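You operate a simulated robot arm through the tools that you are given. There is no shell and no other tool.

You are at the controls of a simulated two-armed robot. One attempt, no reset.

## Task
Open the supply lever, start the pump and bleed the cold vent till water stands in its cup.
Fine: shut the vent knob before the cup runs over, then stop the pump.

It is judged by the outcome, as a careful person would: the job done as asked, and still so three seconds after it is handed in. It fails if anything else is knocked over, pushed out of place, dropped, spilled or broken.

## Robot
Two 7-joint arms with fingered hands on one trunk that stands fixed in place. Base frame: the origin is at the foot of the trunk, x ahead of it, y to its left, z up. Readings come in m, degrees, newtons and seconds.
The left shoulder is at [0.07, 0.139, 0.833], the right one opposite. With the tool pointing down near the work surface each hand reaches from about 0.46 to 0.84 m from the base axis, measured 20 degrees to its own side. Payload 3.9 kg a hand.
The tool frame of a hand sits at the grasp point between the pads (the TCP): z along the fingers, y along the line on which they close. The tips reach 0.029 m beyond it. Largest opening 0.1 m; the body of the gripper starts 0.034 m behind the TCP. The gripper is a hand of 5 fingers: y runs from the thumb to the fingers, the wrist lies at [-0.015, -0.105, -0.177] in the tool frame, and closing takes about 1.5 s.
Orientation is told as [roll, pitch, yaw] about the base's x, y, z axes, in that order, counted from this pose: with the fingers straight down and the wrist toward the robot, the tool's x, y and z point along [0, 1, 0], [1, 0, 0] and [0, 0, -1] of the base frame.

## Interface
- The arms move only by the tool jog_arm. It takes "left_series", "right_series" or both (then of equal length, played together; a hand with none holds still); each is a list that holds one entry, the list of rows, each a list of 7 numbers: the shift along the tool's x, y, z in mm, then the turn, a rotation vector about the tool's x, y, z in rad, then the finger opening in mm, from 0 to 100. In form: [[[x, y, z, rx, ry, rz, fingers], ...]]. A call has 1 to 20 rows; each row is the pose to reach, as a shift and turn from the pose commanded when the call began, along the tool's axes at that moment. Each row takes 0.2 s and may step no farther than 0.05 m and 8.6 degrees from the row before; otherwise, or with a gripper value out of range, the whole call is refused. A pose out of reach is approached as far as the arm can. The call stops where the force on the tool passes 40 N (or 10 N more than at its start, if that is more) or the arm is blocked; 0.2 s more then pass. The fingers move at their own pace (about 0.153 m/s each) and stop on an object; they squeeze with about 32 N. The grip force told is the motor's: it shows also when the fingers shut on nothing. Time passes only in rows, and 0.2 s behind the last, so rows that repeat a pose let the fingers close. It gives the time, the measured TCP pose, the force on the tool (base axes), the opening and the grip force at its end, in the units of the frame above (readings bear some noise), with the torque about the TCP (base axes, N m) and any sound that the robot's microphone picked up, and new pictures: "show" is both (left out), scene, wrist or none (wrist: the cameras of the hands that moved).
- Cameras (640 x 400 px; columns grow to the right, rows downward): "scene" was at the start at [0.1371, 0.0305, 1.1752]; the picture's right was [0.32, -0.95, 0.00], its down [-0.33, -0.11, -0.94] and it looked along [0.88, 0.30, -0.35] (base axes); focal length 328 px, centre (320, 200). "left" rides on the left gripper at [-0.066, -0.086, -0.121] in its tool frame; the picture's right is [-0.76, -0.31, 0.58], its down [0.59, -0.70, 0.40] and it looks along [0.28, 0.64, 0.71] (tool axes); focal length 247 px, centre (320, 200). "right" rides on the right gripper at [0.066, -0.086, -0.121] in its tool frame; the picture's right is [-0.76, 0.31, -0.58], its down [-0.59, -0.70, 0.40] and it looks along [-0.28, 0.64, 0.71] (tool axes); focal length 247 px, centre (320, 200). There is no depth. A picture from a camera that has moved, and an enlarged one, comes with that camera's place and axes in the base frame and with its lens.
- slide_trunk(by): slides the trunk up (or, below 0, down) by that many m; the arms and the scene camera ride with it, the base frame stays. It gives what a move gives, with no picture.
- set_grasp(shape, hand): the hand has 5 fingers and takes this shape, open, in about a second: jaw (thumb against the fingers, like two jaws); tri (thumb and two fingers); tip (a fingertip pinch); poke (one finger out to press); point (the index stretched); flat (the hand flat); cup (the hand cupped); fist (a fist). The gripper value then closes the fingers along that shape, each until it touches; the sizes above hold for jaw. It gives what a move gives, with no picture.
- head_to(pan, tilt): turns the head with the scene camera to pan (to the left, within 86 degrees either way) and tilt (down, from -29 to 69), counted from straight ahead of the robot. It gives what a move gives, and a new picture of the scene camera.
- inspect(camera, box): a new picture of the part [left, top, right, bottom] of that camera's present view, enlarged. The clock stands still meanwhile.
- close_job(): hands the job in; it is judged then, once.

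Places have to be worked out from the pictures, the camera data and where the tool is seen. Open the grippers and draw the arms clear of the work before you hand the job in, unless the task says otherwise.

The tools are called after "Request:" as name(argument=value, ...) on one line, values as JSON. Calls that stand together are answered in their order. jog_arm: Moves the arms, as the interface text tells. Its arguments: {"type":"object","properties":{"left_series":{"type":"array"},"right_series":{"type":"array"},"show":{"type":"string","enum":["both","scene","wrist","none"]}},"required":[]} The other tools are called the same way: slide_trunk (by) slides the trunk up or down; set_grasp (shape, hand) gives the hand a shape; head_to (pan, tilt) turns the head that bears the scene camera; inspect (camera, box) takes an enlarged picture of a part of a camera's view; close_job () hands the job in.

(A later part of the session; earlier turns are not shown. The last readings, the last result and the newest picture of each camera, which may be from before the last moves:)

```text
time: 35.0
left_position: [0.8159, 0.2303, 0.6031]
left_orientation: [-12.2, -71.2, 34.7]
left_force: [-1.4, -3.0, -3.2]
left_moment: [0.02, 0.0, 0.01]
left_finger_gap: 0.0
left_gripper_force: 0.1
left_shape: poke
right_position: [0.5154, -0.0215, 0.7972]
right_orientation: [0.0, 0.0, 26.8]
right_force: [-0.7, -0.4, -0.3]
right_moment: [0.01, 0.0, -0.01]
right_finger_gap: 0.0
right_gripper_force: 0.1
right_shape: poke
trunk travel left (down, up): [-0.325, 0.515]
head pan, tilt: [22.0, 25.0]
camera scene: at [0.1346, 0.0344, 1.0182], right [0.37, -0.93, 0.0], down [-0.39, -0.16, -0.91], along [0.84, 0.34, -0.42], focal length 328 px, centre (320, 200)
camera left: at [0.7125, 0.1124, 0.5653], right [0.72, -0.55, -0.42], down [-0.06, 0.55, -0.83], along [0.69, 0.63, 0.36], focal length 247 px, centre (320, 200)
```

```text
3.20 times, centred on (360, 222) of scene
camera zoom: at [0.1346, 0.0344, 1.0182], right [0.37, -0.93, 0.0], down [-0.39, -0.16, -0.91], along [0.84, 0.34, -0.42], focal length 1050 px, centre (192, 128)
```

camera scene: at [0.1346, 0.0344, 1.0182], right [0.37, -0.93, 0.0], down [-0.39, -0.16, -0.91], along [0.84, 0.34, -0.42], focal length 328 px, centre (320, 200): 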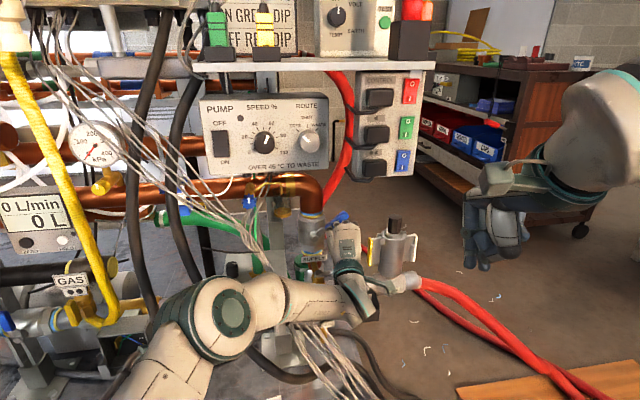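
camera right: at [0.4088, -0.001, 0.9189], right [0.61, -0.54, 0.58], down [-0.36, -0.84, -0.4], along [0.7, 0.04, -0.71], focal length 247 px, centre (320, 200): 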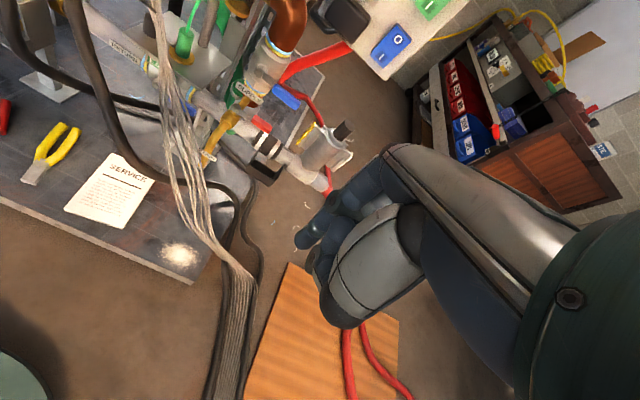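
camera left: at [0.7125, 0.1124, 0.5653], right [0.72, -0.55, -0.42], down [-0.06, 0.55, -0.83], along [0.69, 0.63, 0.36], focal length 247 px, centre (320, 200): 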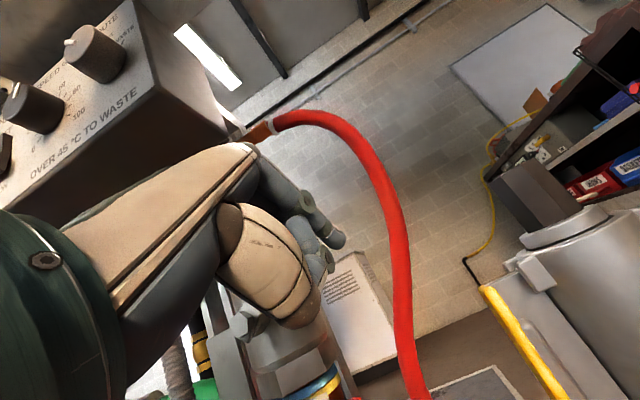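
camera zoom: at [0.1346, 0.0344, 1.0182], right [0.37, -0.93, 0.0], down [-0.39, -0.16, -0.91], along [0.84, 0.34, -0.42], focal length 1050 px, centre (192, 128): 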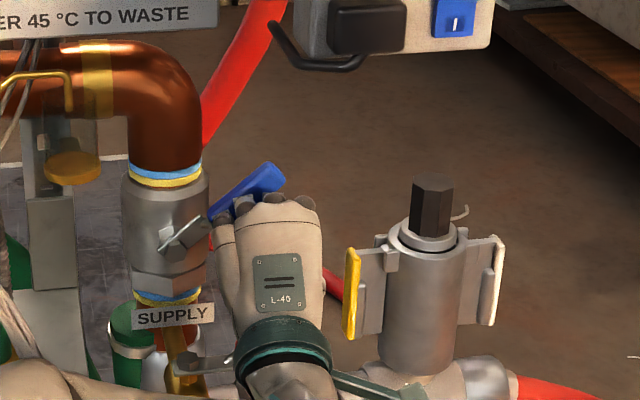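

The index now touches the handle from below (3 N). I push it on along the arc, up and left, toward vertical.

Request:
jog_arm(left_series=[[[5.5, 9.5, -4, 0, 0, 0, 0], [11.9, 18.7, -8.3, 0, 0, 0, 0], [19.5, 26, -12, 0, 0, 0, 0], [27.3, 32.6, -15.5, 0, 0, 0, 0], [35, 37, -18, 0, 0, 0, 0], [42, 40.5, -20.6, 0, 0, 0, 0]]], show="both")

Request:
inspect(camera="left", box=[160, 120, 480, 320])

Request:
inspect(camera="scene", box=[260, 160, 460, 285])

```text
time: 36.4
left_position: [0.7925, 0.2727, 0.6459]
left_orientation: [-12.4, -71.3, 35.0]
left_force: [-0.8, -2.1, -0.8]
left_moment: [-0.03, 0.0, -0.03]
left_finger_gap: 0.0
left_gripper_force: 0.0
left_shape: poke
right_position: [0.5148, -0.0197, 0.7978]
right_orientation: [0.0, 0.0, 26.8]
right_force: [1.0, 0.0, -0.2]
right_moment: [-0.01, 0.01, 0.0]
right_finger_gap: 0.0
right_gripper_force: 0.0
right_shape: poke
trunk travel left (down, up): [-0.325, 0.515]
head pan, tilt: [22.0, 25.0]
camera scene: at [0.1348, 0.0347, 1.0182], right [0.37, -0.93, 0.0], down [-0.39, -0.16, -0.91], along [0.84, 0.34, -0.42], focal length 328 px, centre (320, 200)
camera left: at [0.6891, 0.1526, 0.6072], right [0.73, -0.55, -0.42], down [-0.07, 0.55, -0.83], along [0.69, 0.63, 0.36], focal length 247 px, centre (320, 200)
```

scene: 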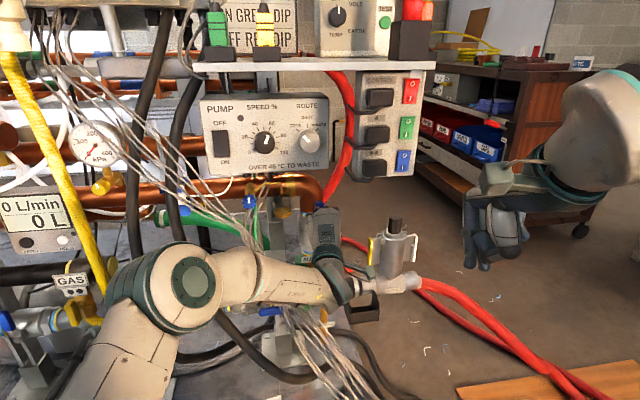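
left: 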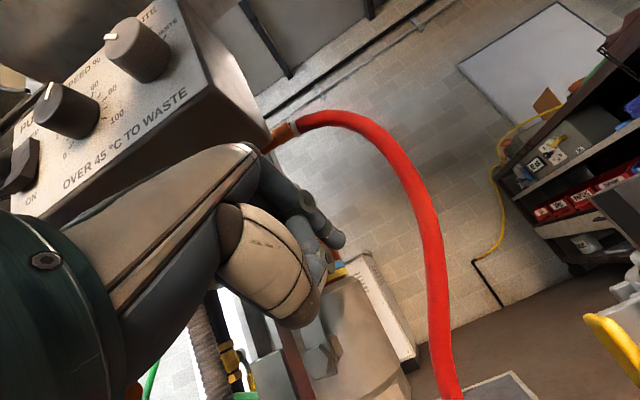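

```text
2.00 times, centred on (320, 220) of left
camera zoom: at [0.6891, 0.1526, 0.6072], right [0.73, -0.55, -0.42], down [-0.07, 0.55, -0.83], along [0.69, 0.63, 0.36], focal length 494 px, centre (320, 160)
```

zoom: 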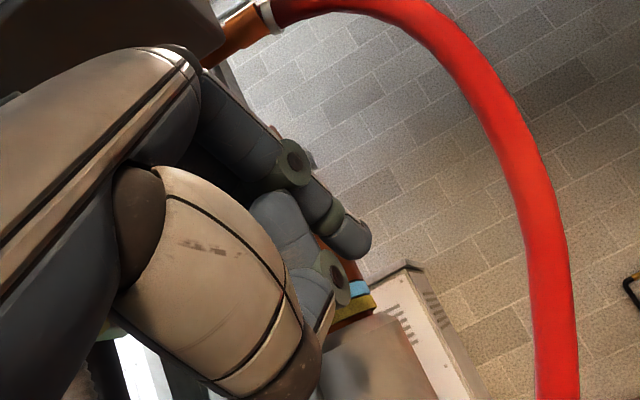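

```text
3.20 times, centred on (360, 222) of scene
camera zoom: at [0.1348, 0.0347, 1.0182], right [0.37, -0.93, 0.0], down [-0.39, -0.16, -0.91], along [0.84, 0.34, -0.42], focal length 1050 px, centre (192, 128)
```

zoom: 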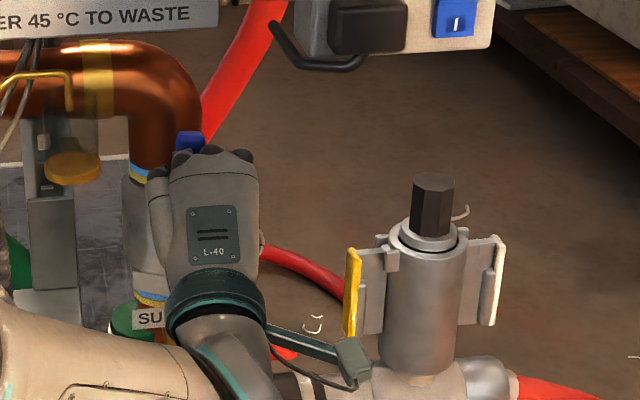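

The lever is at about 83°. I push a little further left until it meets its stop.

Request:
jog_arm(left_series=[[[5, 1, -1.5, 0, 0, 0, 0], [10, 2, -2.5, 0, 0, 0, 0], [14, 2.5, -3.5, 0, 0, 0, 0]]], show="scene")

Request:
inspect(camera="scene", box=[260, 160, 460, 285])

```text
time: 37.1
left_position: [0.7851, 0.2808, 0.6475]
left_orientation: [-11.8, -71.3, 34.2]
left_force: [5.9, -10.8, -2.7]
left_moment: [0.05, 0.1, -0.08]
left_finger_gap: 0.0
left_gripper_force: 0.0
left_shape: poke
right_position: [0.515, -0.0215, 0.7973]
right_orientation: [0.1, 0.0, 26.8]
right_force: [-0.4, -1.1, 0.6]
right_moment: [-0.02, 0.0, -0.04]
right_finger_gap: 0.0002
right_gripper_force: 0.1
right_shape: poke
trunk travel left (down, up): [-0.325, 0.515]
head pan, tilt: [22.0, 25.0]
camera scene: at [0.1357, 0.0338, 1.0181], right [0.37, -0.93, 0.0], down [-0.39, -0.16, -0.91], along [0.84, 0.34, -0.42], focal length 328 px, centre (320, 200)
```

scene: 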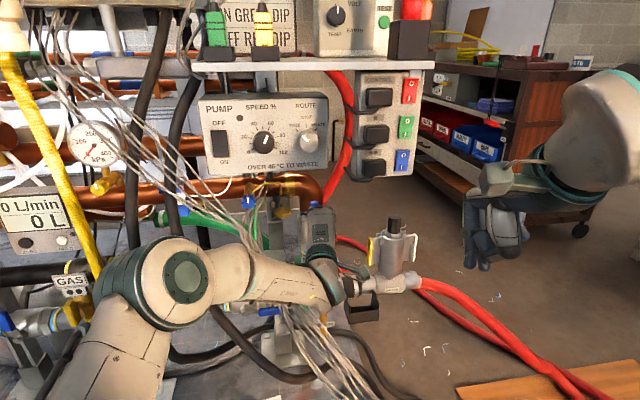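

```text
3.20 times, centred on (360, 222) of scene
camera zoom: at [0.1357, 0.0338, 1.0181], right [0.37, -0.93, 0.0], down [-0.39, -0.16, -0.91], along [0.84, 0.34, -0.42], focal length 1050 px, centre (192, 128)
```

zoom: 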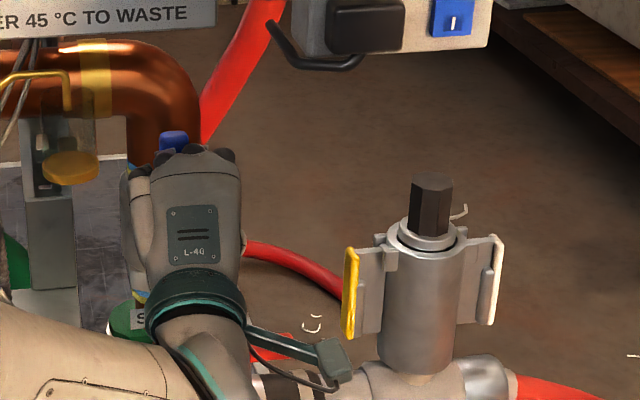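

The handle end moved to straight above the pivot and the force rose to about 12 N: it is at its open stop. I ease off to the right and withdraw backwards.

Request:
jog_arm(left_series=[[[-12, 0, 2, 0, 0, 0, 0], [-18, -16, -42, 0, 0, 0, 0], [-25, -30, -85, 0, 0, 0, 0], [-28, -25, -125, 0, 0, 0, 0]]], show="both")

Request:
inspect(camera="scene", box=[180, 100, 420, 250])

```text
time: 38.1
left_position: [0.6773, 0.2092, 0.6675]
left_orientation: [-12.4, -71.3, 34.9]
left_force: [-0.3, -0.3, -0.5]
left_moment: [0.0, -0.03, 0.03]
left_finger_gap: 0.0
left_gripper_force: 0.1
left_shape: poke
right_position: [0.514, -0.0204, 0.7973]
right_orientation: [0.0, -0.2, 26.7]
right_force: [-0.3, -0.3, 0.8]
right_moment: [0.03, 0.0, 0.02]
right_finger_gap: 0.0
right_gripper_force: 0.0
right_shape: poke
trunk travel left (down, up): [-0.325, 0.515]
head pan, tilt: [22.0, 25.0]
camera scene: at [0.1343, 0.0348, 1.0183], right [0.37, -0.93, 0.0], down [-0.39, -0.16, -0.91], along [0.84, 0.34, -0.42], focal length 328 px, centre (320, 200)
camera left: at [0.5744, 0.0904, 0.6283], right [0.73, -0.55, -0.42], down [-0.06, 0.55, -0.83], along [0.69, 0.63, 0.37], focal length 247 px, centre (320, 200)
```

scene: 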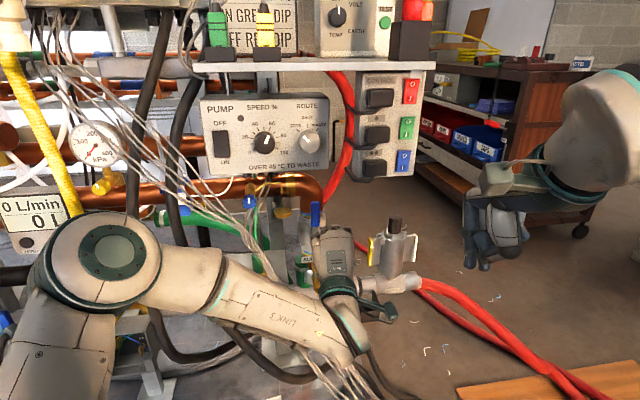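
left: 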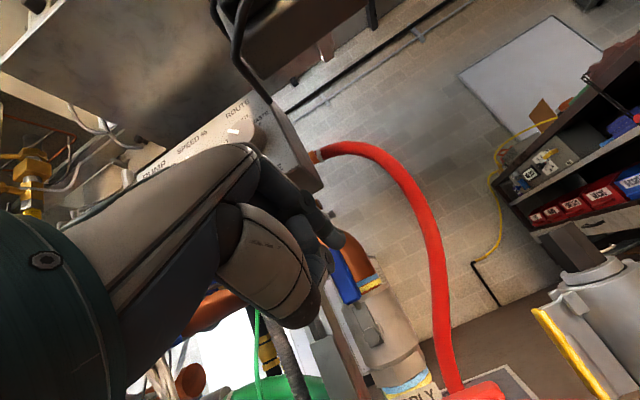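

```text
2.67 times, centred on (300, 175) of scene
camera zoom: at [0.1343, 0.0348, 1.0183], right [0.37, -0.93, 0.0], down [-0.39, -0.16, -0.91], along [0.84, 0.34, -0.42], focal length 875 px, centre (373, 267)
```

zoom: 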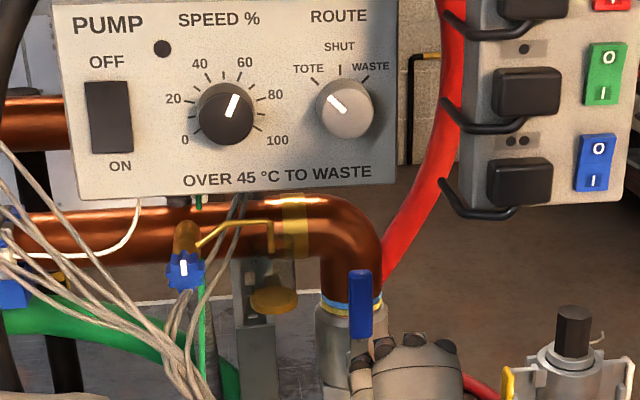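

The supply lever is now upright, in line with its pipe (open). The cable bundle hangs in front-left of the switch and knob, so those are best approached from the right with the right hand; I withdraw the left hand to its earlier lookout place.

Request:
jog_arm(left_series=[[[2, -10, -42, 0.06, 0, 0, 0], [4, -19, -84, 0.12, 0, 0, 0], [6, -29, -126, 0.18, 0, 0, 0], [8, -38, -167, 0.24, 0, 0, 0], [8, -48, -208, 0.3, 0, 0, 0]]], show="none")

Request:
jog_arm(left_series=[[[18, 19, -23, 0.116, 0, 0, 0], [36, 38, -46, 0.232, 0, 0, 0], [55, 57, -70, 0.349, 0, 0, 0], [73, 76, -93, 0.465, 0, 0, 0], [92, 95, -116, 0.58, 0, 0, 0], [110, 115, -139, 0.697, 0, 0, 0], [128, 134, -162, 0.814, 0, 0, 0], [146, 153, -186, 0.93, 0, 0, 0]]], show="both")

```text
time: 39.4
left_position: [0.4791, 0.1364, 0.6838]
left_orientation: [-6.7, -54.0, 28.4]
left_force: [0.5, 1.8, 0.4]
left_moment: [-0.02, 0.0, 0.0]
left_finger_gap: 0.0
left_gripper_force: 0.0
left_shape: poke
right_position: [0.5151, -0.0204, 0.7972]
right_orientation: [0.0, 0.0, 26.8]
right_force: [-0.4, 1.0, 0.2]
right_moment: [-0.01, 0.01, 0.02]
right_finger_gap: 0.0
right_gripper_force: 0.1
right_shape: poke
trunk travel left (down, up): [-0.325, 0.515]
head pan, tilt: [22.0, 25.0]
```

```text
time: 41.1
left_position: [0.3577, 0.2589, 0.9086]
left_orientation: [-4.0, -1.2, 23.2]
left_force: [0.6, -0.4, -0.3]
left_moment: [0.03, 0.03, -0.02]
left_finger_gap: 0.0
left_gripper_force: 0.1
left_shape: poke
left hand out of reach, approached as far as the arm can: row 1, 2
right_position: [0.5146, -0.0195, 0.7981]
right_orientation: [0.0, -0.1, 26.8]
right_force: [-0.2, -0.4, -0.7]
right_moment: [-0.01, 0.03, 0.0]
right_finger_gap: 0.0
right_gripper_force: 0.1
right_shape: poke
trunk travel left (down, up): [-0.325, 0.515]
head pan, tilt: [22.0, 25.0]
camera scene: at [0.1344, 0.0348, 1.0182], right [0.37, -0.93, 0.0], down [-0.39, -0.16, -0.91], along [0.84, 0.34, -0.42], focal length 328 px, centre (320, 200)
camera left: at [0.2999, 0.1716, 1.0308], right [0.04, -0.85, -0.53], down [-0.86, 0.24, -0.45], along [0.51, 0.47, -0.72], focal length 247 px, centre (320, 200)
```

scene: 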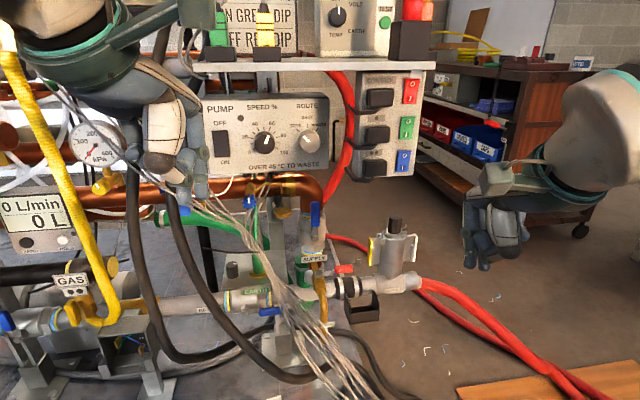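
left: 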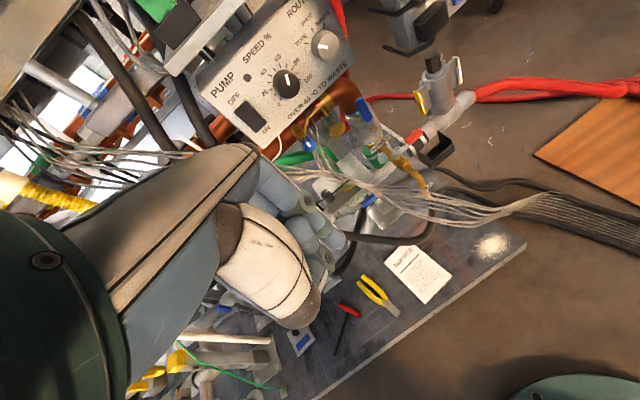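

The left hand is back as a lookout. I raise the trunk again so the right arm is level with the panel.

Request:
slide_trunk(by=0.15)

Request:
jog_arm(right_series=[[[22, 18, 6, -0.131, 0, 0, 0], [44, 35, 12, -0.262, 0, 0, 0], [66, 53, 18, -0.393, 0, 0, 0], [88, 70, 24, -0.524, 0, 0, 0], [110, 88, 30, -0.654, 0, 0, 0], [132, 105, 36, -0.785, 0, 0, 0], [154, 123, 42, -0.916, 0, 0, 0], [175, 140, 48, -1.047, 0, 0, 0]]], show="both")

```text
time: 42.9
left_position: [0.3583, 0.2595, 1.0568]
left_orientation: [-3.9, -1.2, 23.3]
left_force: [-0.6, 0.3, -0.7]
left_moment: [0.0, -0.03, -0.04]
left_finger_gap: 0.0005
left_gripper_force: 0.0
left_shape: poke
right_position: [0.5155, -0.0207, 0.9464]
right_orientation: [0.0, -0.1, 26.9]
right_force: [0.1, 0.3, 0.4]
right_moment: [0.02, 0.03, 0.04]
right_finger_gap: 0.0
right_gripper_force: 0.1
right_shape: poke
trunk travel left (down, up): [-0.475, 0.365]
head pan, tilt: [22.0, 25.0]
```

```text
time: 44.7
left_position: [0.3587, 0.2601, 1.0558]
left_orientation: [-4.0, -1.1, 23.3]
left_force: [-0.3, 0.9, -0.4]
left_moment: [-0.03, -0.02, -0.01]
left_finger_gap: 0.0001
left_gripper_force: 0.0
left_shape: poke
right_position: [0.5607, 0.1995, 0.8989]
right_orientation: [0.0, -60.1, 27.0]
right_force: [0.7, 0.6, 0.0]
right_moment: [-0.02, 0.01, 0.01]
right_finger_gap: 0.0
right_gripper_force: 0.1
right_shape: poke
trunk travel left (down, up): [-0.475, 0.365]
head pan, tilt: [22.0, 25.0]
camera scene: at [0.1347, 0.0358, 1.1682], right [0.37, -0.93, 0.0], down [-0.39, -0.16, -0.91], along [0.84, 0.34, -0.42], focal length 328 px, centre (320, 200)
camera right: at [0.4001, 0.1912, 0.8854], right [0.03, -0.83, 0.55], down [0.26, -0.53, -0.81], along [0.96, 0.17, 0.2], focal length 247 px, centre (320, 200)
```

scene: 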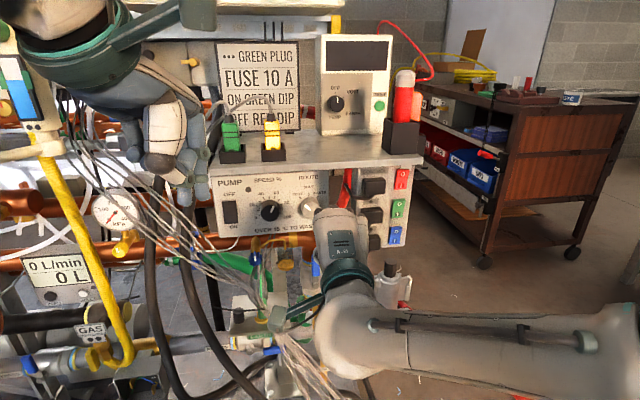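
right: 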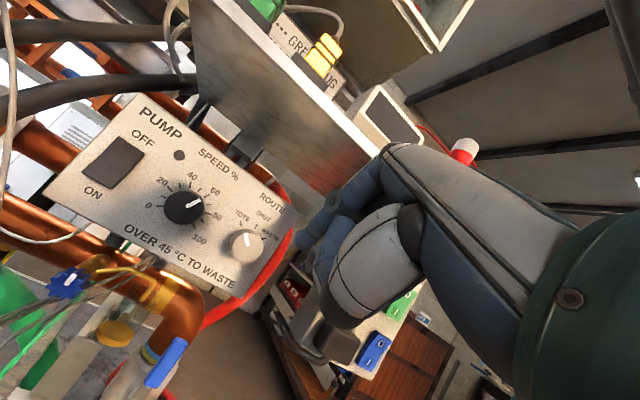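

The right hand's view gives the switch's ON half at (0.648, 0.455, 0.828), agreeing with before. I swing the right hand left to a stand-off about 8 cm from it, yawing toward the panel.

Request:
jog_arm(right_series=[[[31, 8, 20, 0, 0.0575, -0.033, 0], [63, 15, 39, 0, 0.115, -0.066, 0], [94, 23, 59, 0, 0.1725, -0.1, 0], [126, 30, 79, 0, 0.23, -0.133, 0], [157, 38, 98, 0, 0.2875, -0.166, 0]]], show="both")

Request:
inspect(camera="scene", box=[160, 140, 360, 265])

Request:
inspect(camera="left", box=[160, 0, 480, 200])

```text
time: 45.9
left_position: [0.3598, 0.2608, 1.0558]
left_orientation: [-4.1, -1.2, 23.3]
left_force: [0.3, 0.5, -0.4]
left_moment: [-0.02, 0.05, 0.0]
left_finger_gap: 0.0
left_gripper_force: 0.0
left_shape: poke
right_position: [0.5869, 0.3859, 0.8828]
right_orientation: [-0.3, -60.0, 45.7]
right_force: [-0.5, 0.8, -0.2]
right_moment: [0.0, 0.02, -0.02]
right_finger_gap: 0.0002
right_gripper_force: 0.2
right_shape: poke
trunk travel left (down, up): [-0.475, 0.365]
head pan, tilt: [22.0, 25.0]
camera scene: at [0.1353, 0.037, 1.168], right [0.38, -0.93, 0.0], down [-0.39, -0.16, -0.91], along [0.84, 0.34, -0.42], focal length 328 px, centre (320, 200)
camera right: at [0.4372, 0.3254, 0.8698], right [0.3, -0.78, 0.56], down [0.42, -0.42, -0.81], along [0.86, 0.47, 0.2], focal length 247 px, centre (320, 200)
```

scene: 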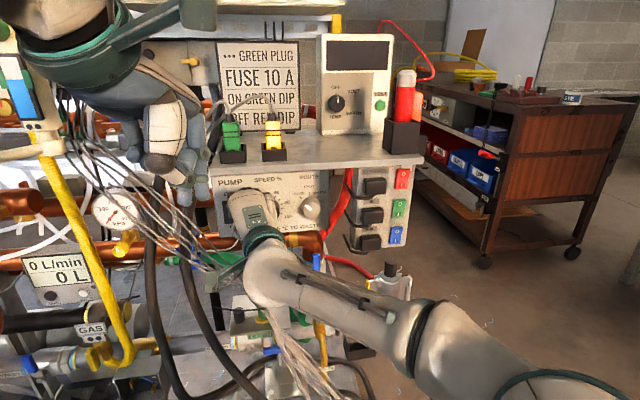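
right: 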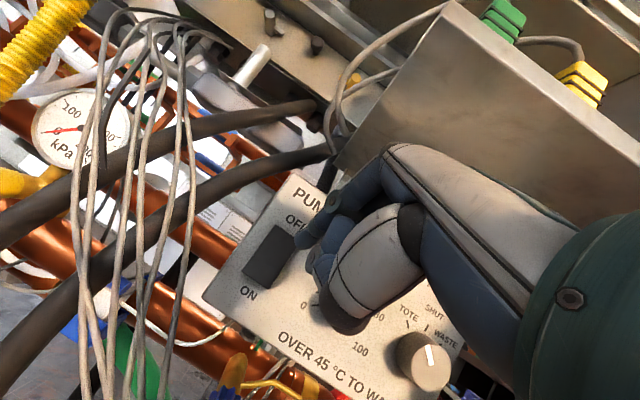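

```text
3.20 times, centred on (260, 202) of scene
camera zoom: at [0.1353, 0.037, 1.168], right [0.38, -0.93, 0.0], down [-0.39, -0.16, -0.91], along [0.84, 0.34, -0.42], focal length 1050 px, centre (512, 192)
```

zoom: 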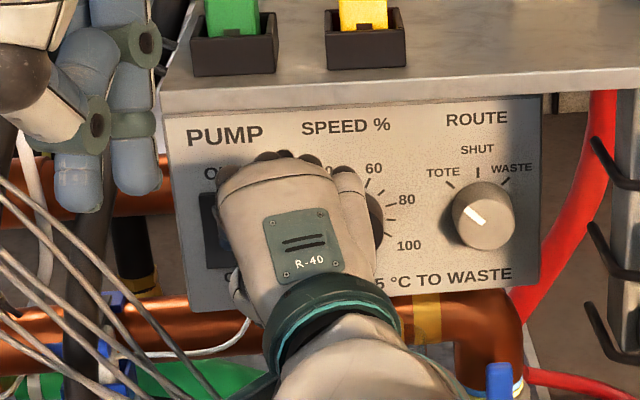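

```text
2.00 times, centred on (320, 100) of left
camera zoom: at [0.3012, 0.1737, 1.1795], right [0.04, -0.85, -0.53], down [-0.86, 0.24, -0.45], along [0.51, 0.47, -0.72], focal length 494 px, centre (320, 400)
```

zoom: 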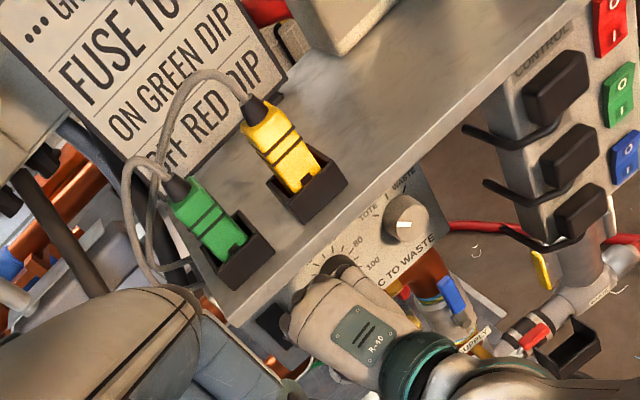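

The index tip projects where expected, about 8 cm from the rocker. I move to about 2 cm in front of its ON (lower) half.

Request:
jog_arm(right_series=[[[5, -12, 31, 0, 0, 0, 0], [9.6, -24.8, 62.4, 0, 0, 0, 0]]], show="both")

Request:
inspect(camera="right", box=[160, 120, 480, 320])

Request:
inspect(camera="scene", box=[160, 140, 360, 265])

```text
time: 46.5
left_position: [0.3571, 0.2589, 1.0569]
left_orientation: [-3.8, -1.2, 23.3]
left_force: [0.0, 0.2, 0.2]
left_moment: [0.02, 0.0, -0.01]
left_finger_gap: 0.0
left_gripper_force: 0.0
left_shape: poke
right_position: [0.5892, 0.3975, 0.8675]
right_orientation: [-0.3, -60.1, 46.2]
right_force: [-0.2, 0.7, -0.4]
right_moment: [0.0, 0.02, -0.03]
right_finger_gap: 0.0
right_gripper_force: 0.0
right_shape: poke
right hand out of reach, approached as far as the arm can: row 1, 2
trunk travel left (down, up): [-0.475, 0.365]
head pan, tilt: [22.0, 25.0]
camera scene: at [0.134, 0.0345, 1.1684], right [0.37, -0.93, 0.0], down [-0.39, -0.16, -0.91], along [0.84, 0.34, -0.42], focal length 328 px, centre (320, 200)
camera right: at [0.4402, 0.3378, 0.8535], right [0.3, -0.78, 0.56], down [0.42, -0.41, -0.81], along [0.86, 0.48, 0.2], focal length 247 px, centre (320, 200)
```

scene: 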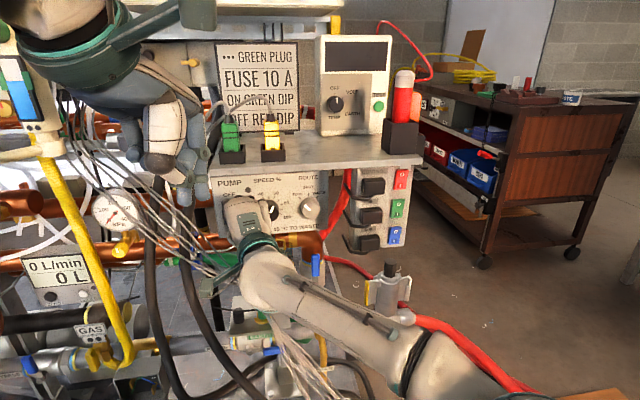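
right: 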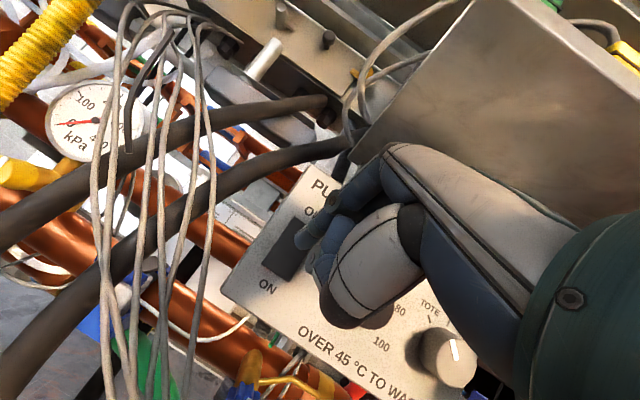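

```text
2.00 times, centred on (320, 220) of right
camera zoom: at [0.4402, 0.3378, 0.8535], right [0.3, -0.78, 0.56], down [0.42, -0.41, -0.81], along [0.86, 0.48, 0.2], focal length 494 px, centre (320, 160)
```

zoom: 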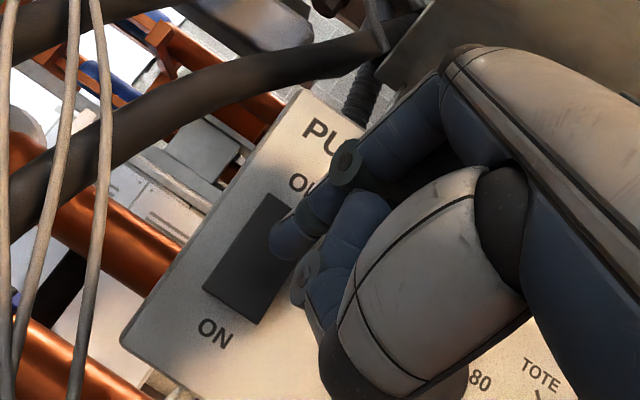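

```text
3.20 times, centred on (260, 202) of scene
camera zoom: at [0.134, 0.0345, 1.1684], right [0.37, -0.93, 0.0], down [-0.39, -0.16, -0.91], along [0.84, 0.34, -0.42], focal length 1050 px, centre (512, 192)
```

zoom: 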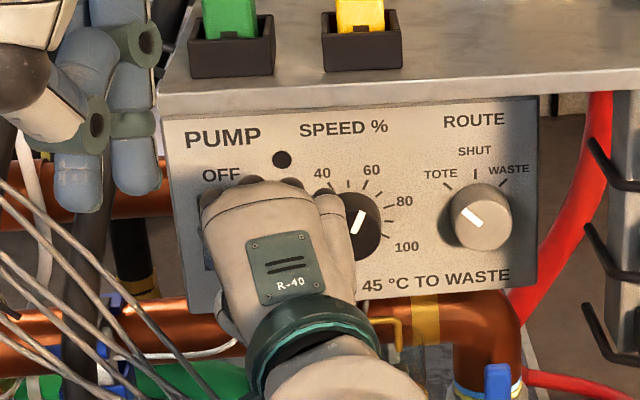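

The right arm stopped short on a joint limit (not on distance). I try the same approach with the hand yawed more to the left, which carries the wrist outward.

Request:
jog_arm(right_series=[[[-2, -5, 15, 0, 0.07, -0.04, 0], [-4, -11, 31, 0, 0.139, -0.08, 0], [-4.6, -16, 47, 0, 0.208, -0.12, 0]]], show="scene")

```text
time: 47.3
left_position: [0.3571, 0.26, 1.0575]
left_orientation: [-4.0, -1.2, 23.3]
left_force: [-0.6, 0.1, 0.3]
left_moment: [-0.02, 0.0, 0.03]
left_finger_gap: 0.0001
left_gripper_force: 0.0
left_shape: poke
right_position: [0.6223, 0.3857, 0.8581]
right_orientation: [0.3, -61.7, 53.9]
right_force: [0.0, 0.5, -0.5]
right_moment: [0.0, 0.01, 0.02]
right_finger_gap: 0.0
right_gripper_force: 0.1
right_shape: poke
right hand out of reach, approached as far as the arm can: row 1, 2, 3
trunk travel left (down, up): [-0.475, 0.365]
head pan, tilt: [22.0, 25.0]
camera scene: at [0.1341, 0.0352, 1.1683], right [0.37, -0.93, 0.0], down [-0.39, -0.16, -0.91], along [0.84, 0.34, -0.42], focal length 328 px, centre (320, 200)
```

scene: 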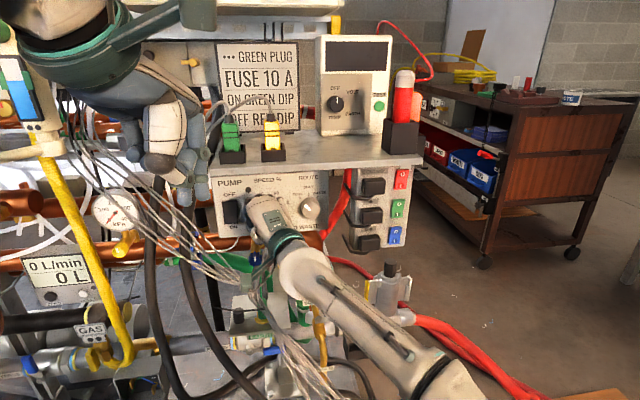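

The right arm clearly can't reach the switch; a fresh triangulation shows the cable strands at switch height lie about 8 cm left of it (y' ≈ 0.14), so the left hand can come in from above-right safely. I withdraw the right hand to a lookout spot back and right.

Request:
jog_arm(right_series=[[[16, -12, -36, 0, -0.05, 0.027, 0], [31, -23, -71, 0, -0.1, 0.054, 0], [47, -35, -107, 0, -0.15, 0.081, 0], [18, -43, -136, 0, -0.2, 0.108, 0], [-11, -51, -165, 0, -0.25, 0.135, 0], [-40, -59, -194, 0, -0.3, 0.162, 0], [-69, -68, -222, 0, -0.36, 0.194, 0], [-98, -76, -251, 0, -0.413, 0.223, 0]]], show="both")

```text
time: 49.1
left_position: [0.3581, 0.2593, 1.057]
left_orientation: [-3.9, -1.2, 23.3]
left_force: [0.3, 0.0, 0.0]
left_moment: [-0.02, 0.02, -0.03]
left_finger_gap: 0.0001
left_gripper_force: 0.1
left_shape: poke
right_position: [0.5514, 0.1174, 0.911]
right_orientation: [0.4, -61.8, 26.9]
right_force: [0.6, 0.6, 0.6]
right_moment: [-0.02, 0.01, 0.05]
right_finger_gap: 0.0005
right_gripper_force: 0.0
right_shape: poke
trunk travel left (down, up): [-0.475, 0.365]
head pan, tilt: [22.0, 25.0]
camera scene: at [0.1343, 0.0342, 1.1683], right [0.37, -0.93, 0.0], down [-0.39, -0.16, -0.91], along [0.84, 0.34, -0.42], focal length 328 px, centre (320, 200)
camera right: at [0.3904, 0.1083, 0.8931], right [0.02, -0.84, 0.54], down [0.28, -0.51, -0.81], along [0.96, 0.17, 0.23], focal length 247 px, centre (320, 200)
```

scene: 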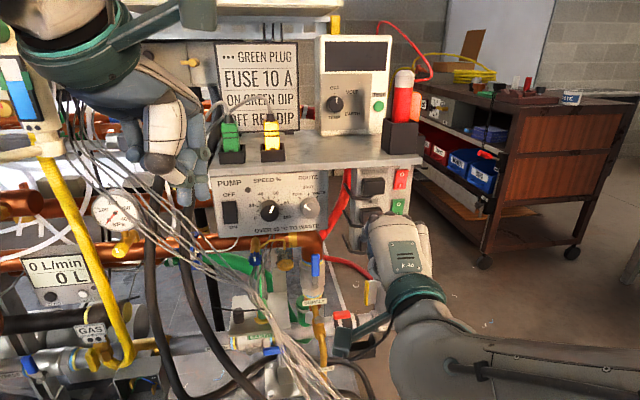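
right: 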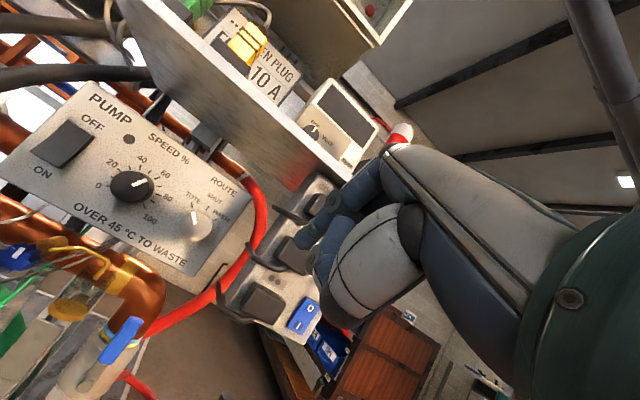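

Both the scene and right-hand cameras now see the switch, vent knob and cup clearly. I bring the left hand forward and pitch it toward the panel, above and right of the cables.

Request:
jog_arm(left_series=[[[1, 23, 20, -0.125, 0, 0, 0], [3, 45, 40, -0.249, 0, 0, 0], [4, 68, 60, -0.374, 0, 0, 0], [5, 91, 80, -0.499, 0, 0, 0], [6, 113, 100, -0.624, 0, 0, 0], [8, 136, 119, -0.748, 0, 0, 0], [9, 158, 138, -0.873, 0, 0, 0]]], show="both")

```text
time: 50.7
left_position: [0.5067, 0.3224, 0.9203]
left_orientation: [-6.3, -51.0, 28.0]
left_force: [-0.9, 0.1, 0.3]
left_moment: [0.02, 0.0, -0.03]
left_finger_gap: 0.0001
left_gripper_force: 0.1
left_shape: poke
right_position: [0.5503, 0.1185, 0.9094]
right_orientation: [0.3, -61.6, 26.9]
right_force: [0.1, 0.2, 0.4]
right_moment: [0.0, 0.0, 0.03]
right_finger_gap: 0.0001
right_gripper_force: 0.1
right_shape: poke
trunk travel left (down, up): [-0.475, 0.365]
head pan, tilt: [22.0, 25.0]
camera scene: at [0.1349, 0.0352, 1.1682], right [0.37, -0.93, 0.0], down [-0.39, -0.16, -0.91], along [0.84, 0.34, -0.42], focal length 328 px, centre (320, 200)
camera left: at [0.396, 0.2039, 0.9342], right [0.55, -0.63, -0.55], down [-0.33, 0.44, -0.84], along [0.77, 0.64, 0.03], focal length 247 px, centre (320, 200)
```

scene: 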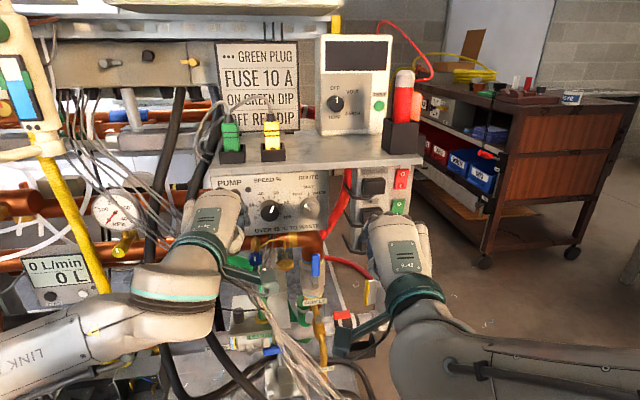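
left: 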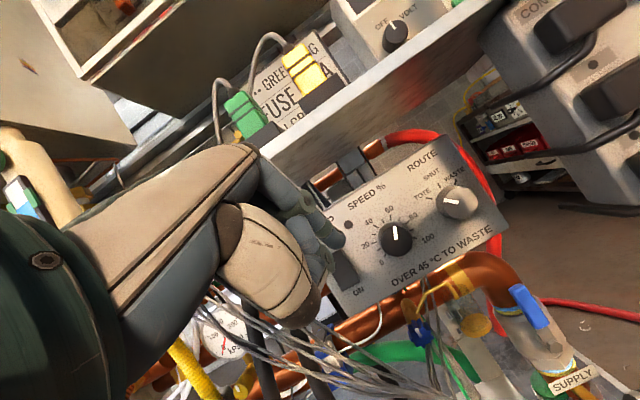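

The left hand is well placed with the index near the switch's line. I bring it to about 2.5 cm in front of the ON half, yawing it a bit left so the other fingers stay away from the cables.

Request:
jog_arm(left_series=[[[15, 4.5, 38, -0.006, 0.068, -0.055, 0], [29, 9, 76, -0.012, 0.136, -0.111, 0], [44, 13.5, 114, -0.018, 0.204, -0.166, 0], [59, 18, 151, -0.0245, 0.272, -0.222, 0]]], show="both")

Request:
inspect(camera="left", box=[160, 120, 480, 320])

Request:
inspect(camera="right", box=[0, 60, 240, 210])

Request:
inspect(camera="scene", box=[140, 130, 340, 255])

```text
time: 51.7
left_position: [0.6055, 0.422, 0.8379]
left_orientation: [-6.5, -51.1, 48.5]
left_force: [0.4, 0.1, 0.4]
left_moment: [0.0, 0.02, 0.03]
left_finger_gap: 0.0001
left_gripper_force: 0.1
left_shape: poke
right_position: [0.5504, 0.1183, 0.9104]
right_orientation: [0.3, -61.6, 26.9]
right_force: [0.4, 0.1, 0.5]
right_moment: [0.03, 0.02, -0.01]
right_finger_gap: 0.0
right_gripper_force: 0.1
right_shape: poke
trunk travel left (down, up): [-0.475, 0.365]
head pan, tilt: [22.0, 25.0]
camera scene: at [0.1352, 0.0347, 1.1681], right [0.37, -0.93, 0.0], down [-0.39, -0.16, -0.91], along [0.84, 0.34, -0.42], focal length 328 px, centre (320, 200)
camera left: at [0.5428, 0.273, 0.8499], right [0.74, -0.4, -0.54], down [-0.46, 0.3, -0.84], along [0.5, 0.87, 0.03], focal length 247 px, centre (320, 200)
```

scene: 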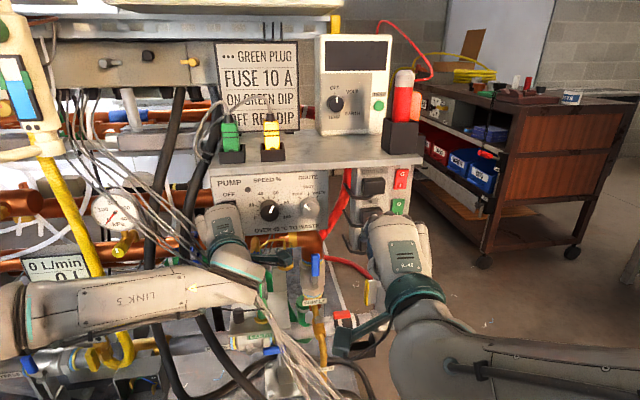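
left: 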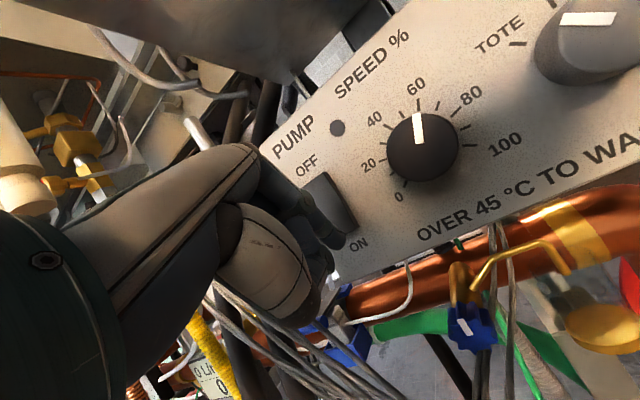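

```text
2.00 times, centred on (320, 220) of left
camera zoom: at [0.5428, 0.273, 0.8499], right [0.74, -0.4, -0.54], down [-0.46, 0.3, -0.84], along [0.5, 0.87, 0.03], focal length 494 px, centre (320, 160)
```

zoom: 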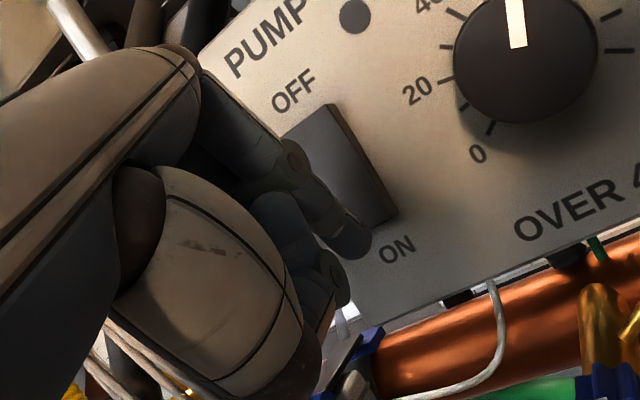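

```text
2.67 times, centred on (120, 135) of right
camera zoom: at [0.3913, 0.1089, 0.8926], right [0.03, -0.84, 0.54], down [0.28, -0.51, -0.81], along [0.96, 0.17, 0.22], focal length 659 px, centre (853, 373)
```

zoom: 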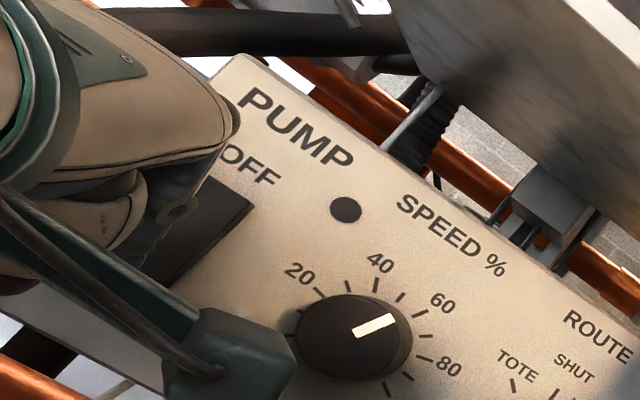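

```text
3.20 times, centred on (240, 192) of scene
camera zoom: at [0.1352, 0.0347, 1.1681], right [0.37, -0.93, 0.0], down [-0.39, -0.16, -0.91], along [0.84, 0.34, -0.42], focal length 1050 px, centre (576, 224)
```

zoom: 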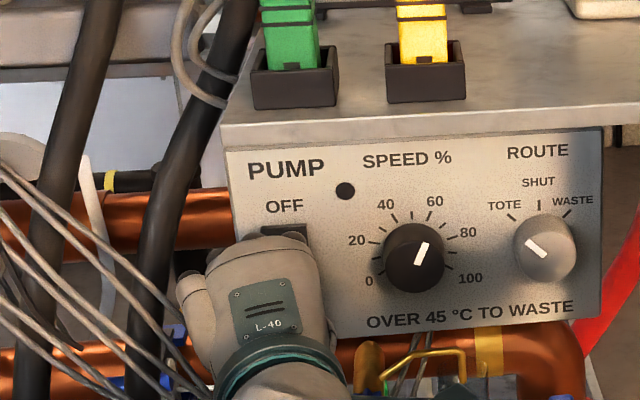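

The index is right in front of the rocker's lower, raised end. I push straight along the panel normal in small steps.

Request:
jog_arm(left_series=[[[-2.2, 6, 7.8, 0, 0, 0, 0], [-4.4, 11.9, 15.5, 0, 0, 0, 0], [-5.6, 14.9, 19.4, 0, 0, 0, 0], [-6.7, 17.9, 23.3, 0, 0, 0, 0]]], show="none")

Request:
inspect(camera="left", box=[160, 120, 480, 320])

Request:
inspect(camera="right", box=[0, 60, 240, 210])

```text
time: 52.7
left_position: [0.6256, 0.4348, 0.8382]
left_orientation: [-6.5, -51.0, 48.3]
left_force: [-27.9, -14.7, -2.8]
left_moment: [-0.24, 0.45, 0.06]
left_finger_gap: 0.0
left_gripper_force: 0.0
left_shape: poke
right_position: [0.5481, 0.1175, 0.9122]
right_orientation: [0.3, -61.9, 27.0]
right_force: [-0.3, 0.3, 0.2]
right_moment: [0.02, -0.01, -0.01]
right_finger_gap: 0.0
right_gripper_force: 0.1
right_shape: poke
trunk travel left (down, up): [-0.475, 0.365]
head pan, tilt: [22.0, 25.0]
```

```text
2.00 times, centred on (320, 220) of left
camera zoom: at [0.5638, 0.2859, 0.8522], right [0.73, -0.41, -0.55], down [-0.46, 0.3, -0.84], along [0.5, 0.86, 0.03], focal length 494 px, centre (320, 160)
```

zoom: 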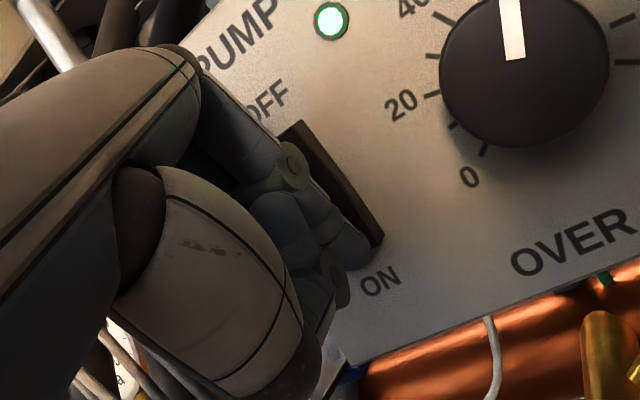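

```text
2.67 times, centred on (120, 135) of right
camera zoom: at [0.3879, 0.1078, 0.8945], right [0.02, -0.84, 0.54], down [0.29, -0.51, -0.81], along [0.96, 0.17, 0.23], focal length 659 px, centre (853, 373)
```

zoom: 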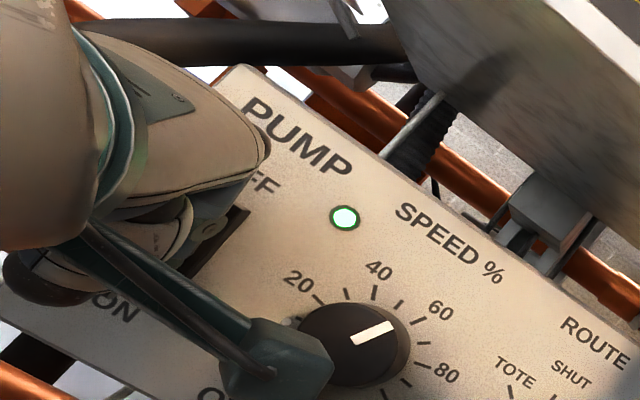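

The pump's green lamp came on: the pump runs. I withdraw the finger straight back and then study the vent knob closely.

Request:
jog_arm(left_series=[[[6, -16, -21, 0, 0, 0, 0], [13, -36, -47, 0, 0, 0, 0]]], show="both")

Request:
inspect(camera="left", box=[360, 220, 600, 370])

Request:
inspect(camera="right", box=[0, 220, 160, 320])

Request:
inspect(camera="scene", box=[210, 220, 330, 295])

Request:
inspect(camera="scene", box=[0, 170, 200, 295])

```text
time: 53.3
left_position: [0.5763, 0.406, 0.8375]
left_orientation: [-6.5, -51.0, 48.4]
left_force: [-0.4, -0.3, -0.1]
left_moment: [-0.02, 0.01, -0.02]
left_finger_gap: 0.0
left_gripper_force: 0.0
left_shape: poke
right_position: [0.551, 0.118, 0.9111]
right_orientation: [0.3, -61.8, 27.1]
right_force: [-0.3, 0.4, 0.2]
right_moment: [-0.02, -0.02, -0.02]
right_finger_gap: 0.0
right_gripper_force: 0.1
right_shape: poke
trunk travel left (down, up): [-0.475, 0.365]
head pan, tilt: [22.0, 25.0]
camera scene: at [0.1345, 0.0349, 1.1683], right [0.37, -0.93, 0.0], down [-0.39, -0.16, -0.91], along [0.84, 0.34, -0.42], focal length 328 px, centre (320, 200)
camera left: at [0.5149, 0.2574, 0.8518], right [0.74, -0.4, -0.54], down [-0.46, 0.3, -0.84], along [0.5, 0.87, 0.03], focal length 247 px, centre (320, 200)
```

scene: 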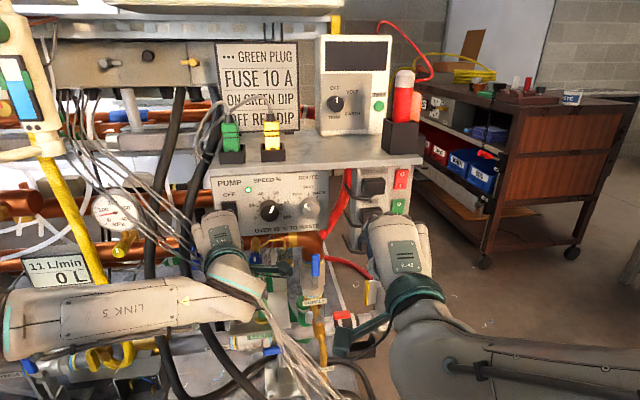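
left: 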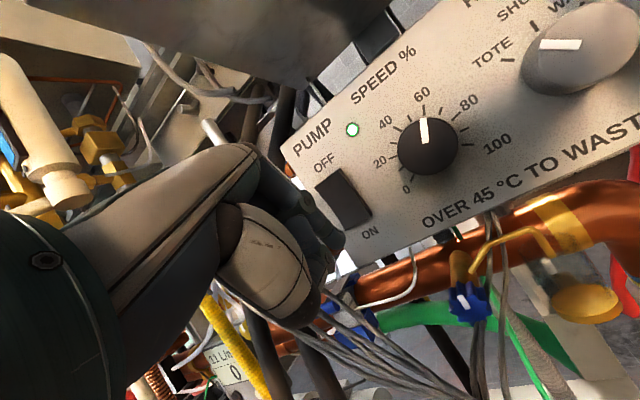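

```text
2.67 times, centred on (480, 295) of left
camera zoom: at [0.5149, 0.2574, 0.8518], right [0.74, -0.4, -0.54], down [-0.46, 0.3, -0.84], along [0.5, 0.87, 0.03], focal length 659 px, centre (-107, -53)
```

zoom: 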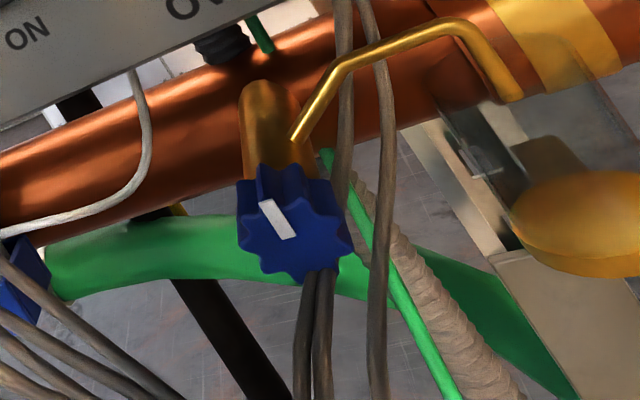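

```text
4.00 times, centred on (80, 270) of right
camera zoom: at [0.3908, 0.1091, 0.893], right [0.02, -0.84, 0.54], down [0.28, -0.51, -0.81], along [0.96, 0.17, 0.23], focal length 988 px, centre (1280, -80)
```

zoom: 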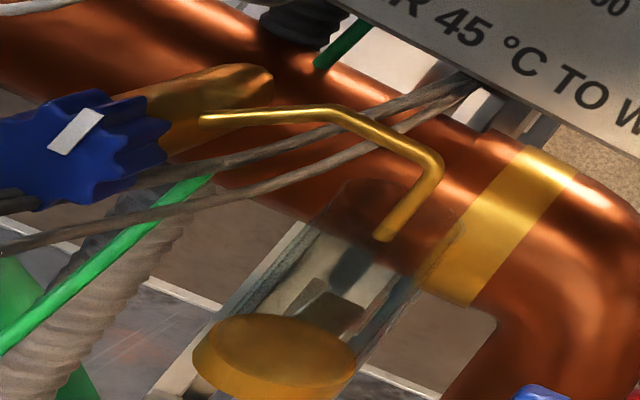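

```text
5.33 times, centred on (270, 258) of scene
camera zoom: at [0.1345, 0.0349, 1.1683], right [0.37, -0.93, 0.0], down [-0.39, -0.16, -0.91], along [0.84, 0.34, -0.42], focal length 1750 px, centre (587, -107)
```

zoom: 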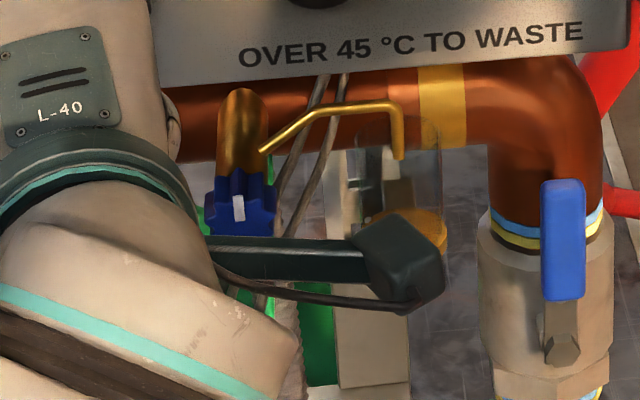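

```text
3.20 times, centred on (100, 232) of scene
camera zoom: at [0.1345, 0.0349, 1.1683], right [0.37, -0.93, 0.0], down [-0.39, -0.16, -0.91], along [0.84, 0.34, -0.42], focal length 1050 px, centre (1024, 96)
```

zoom: 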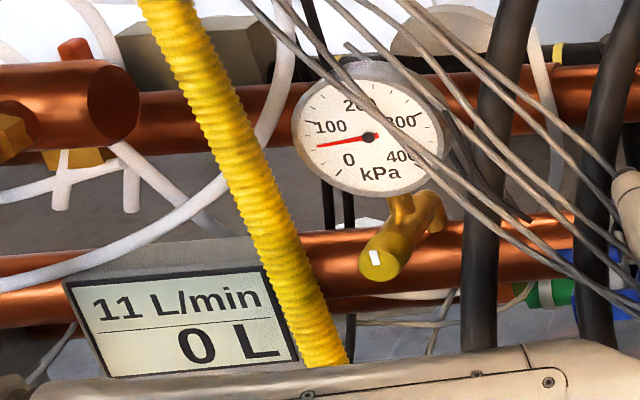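

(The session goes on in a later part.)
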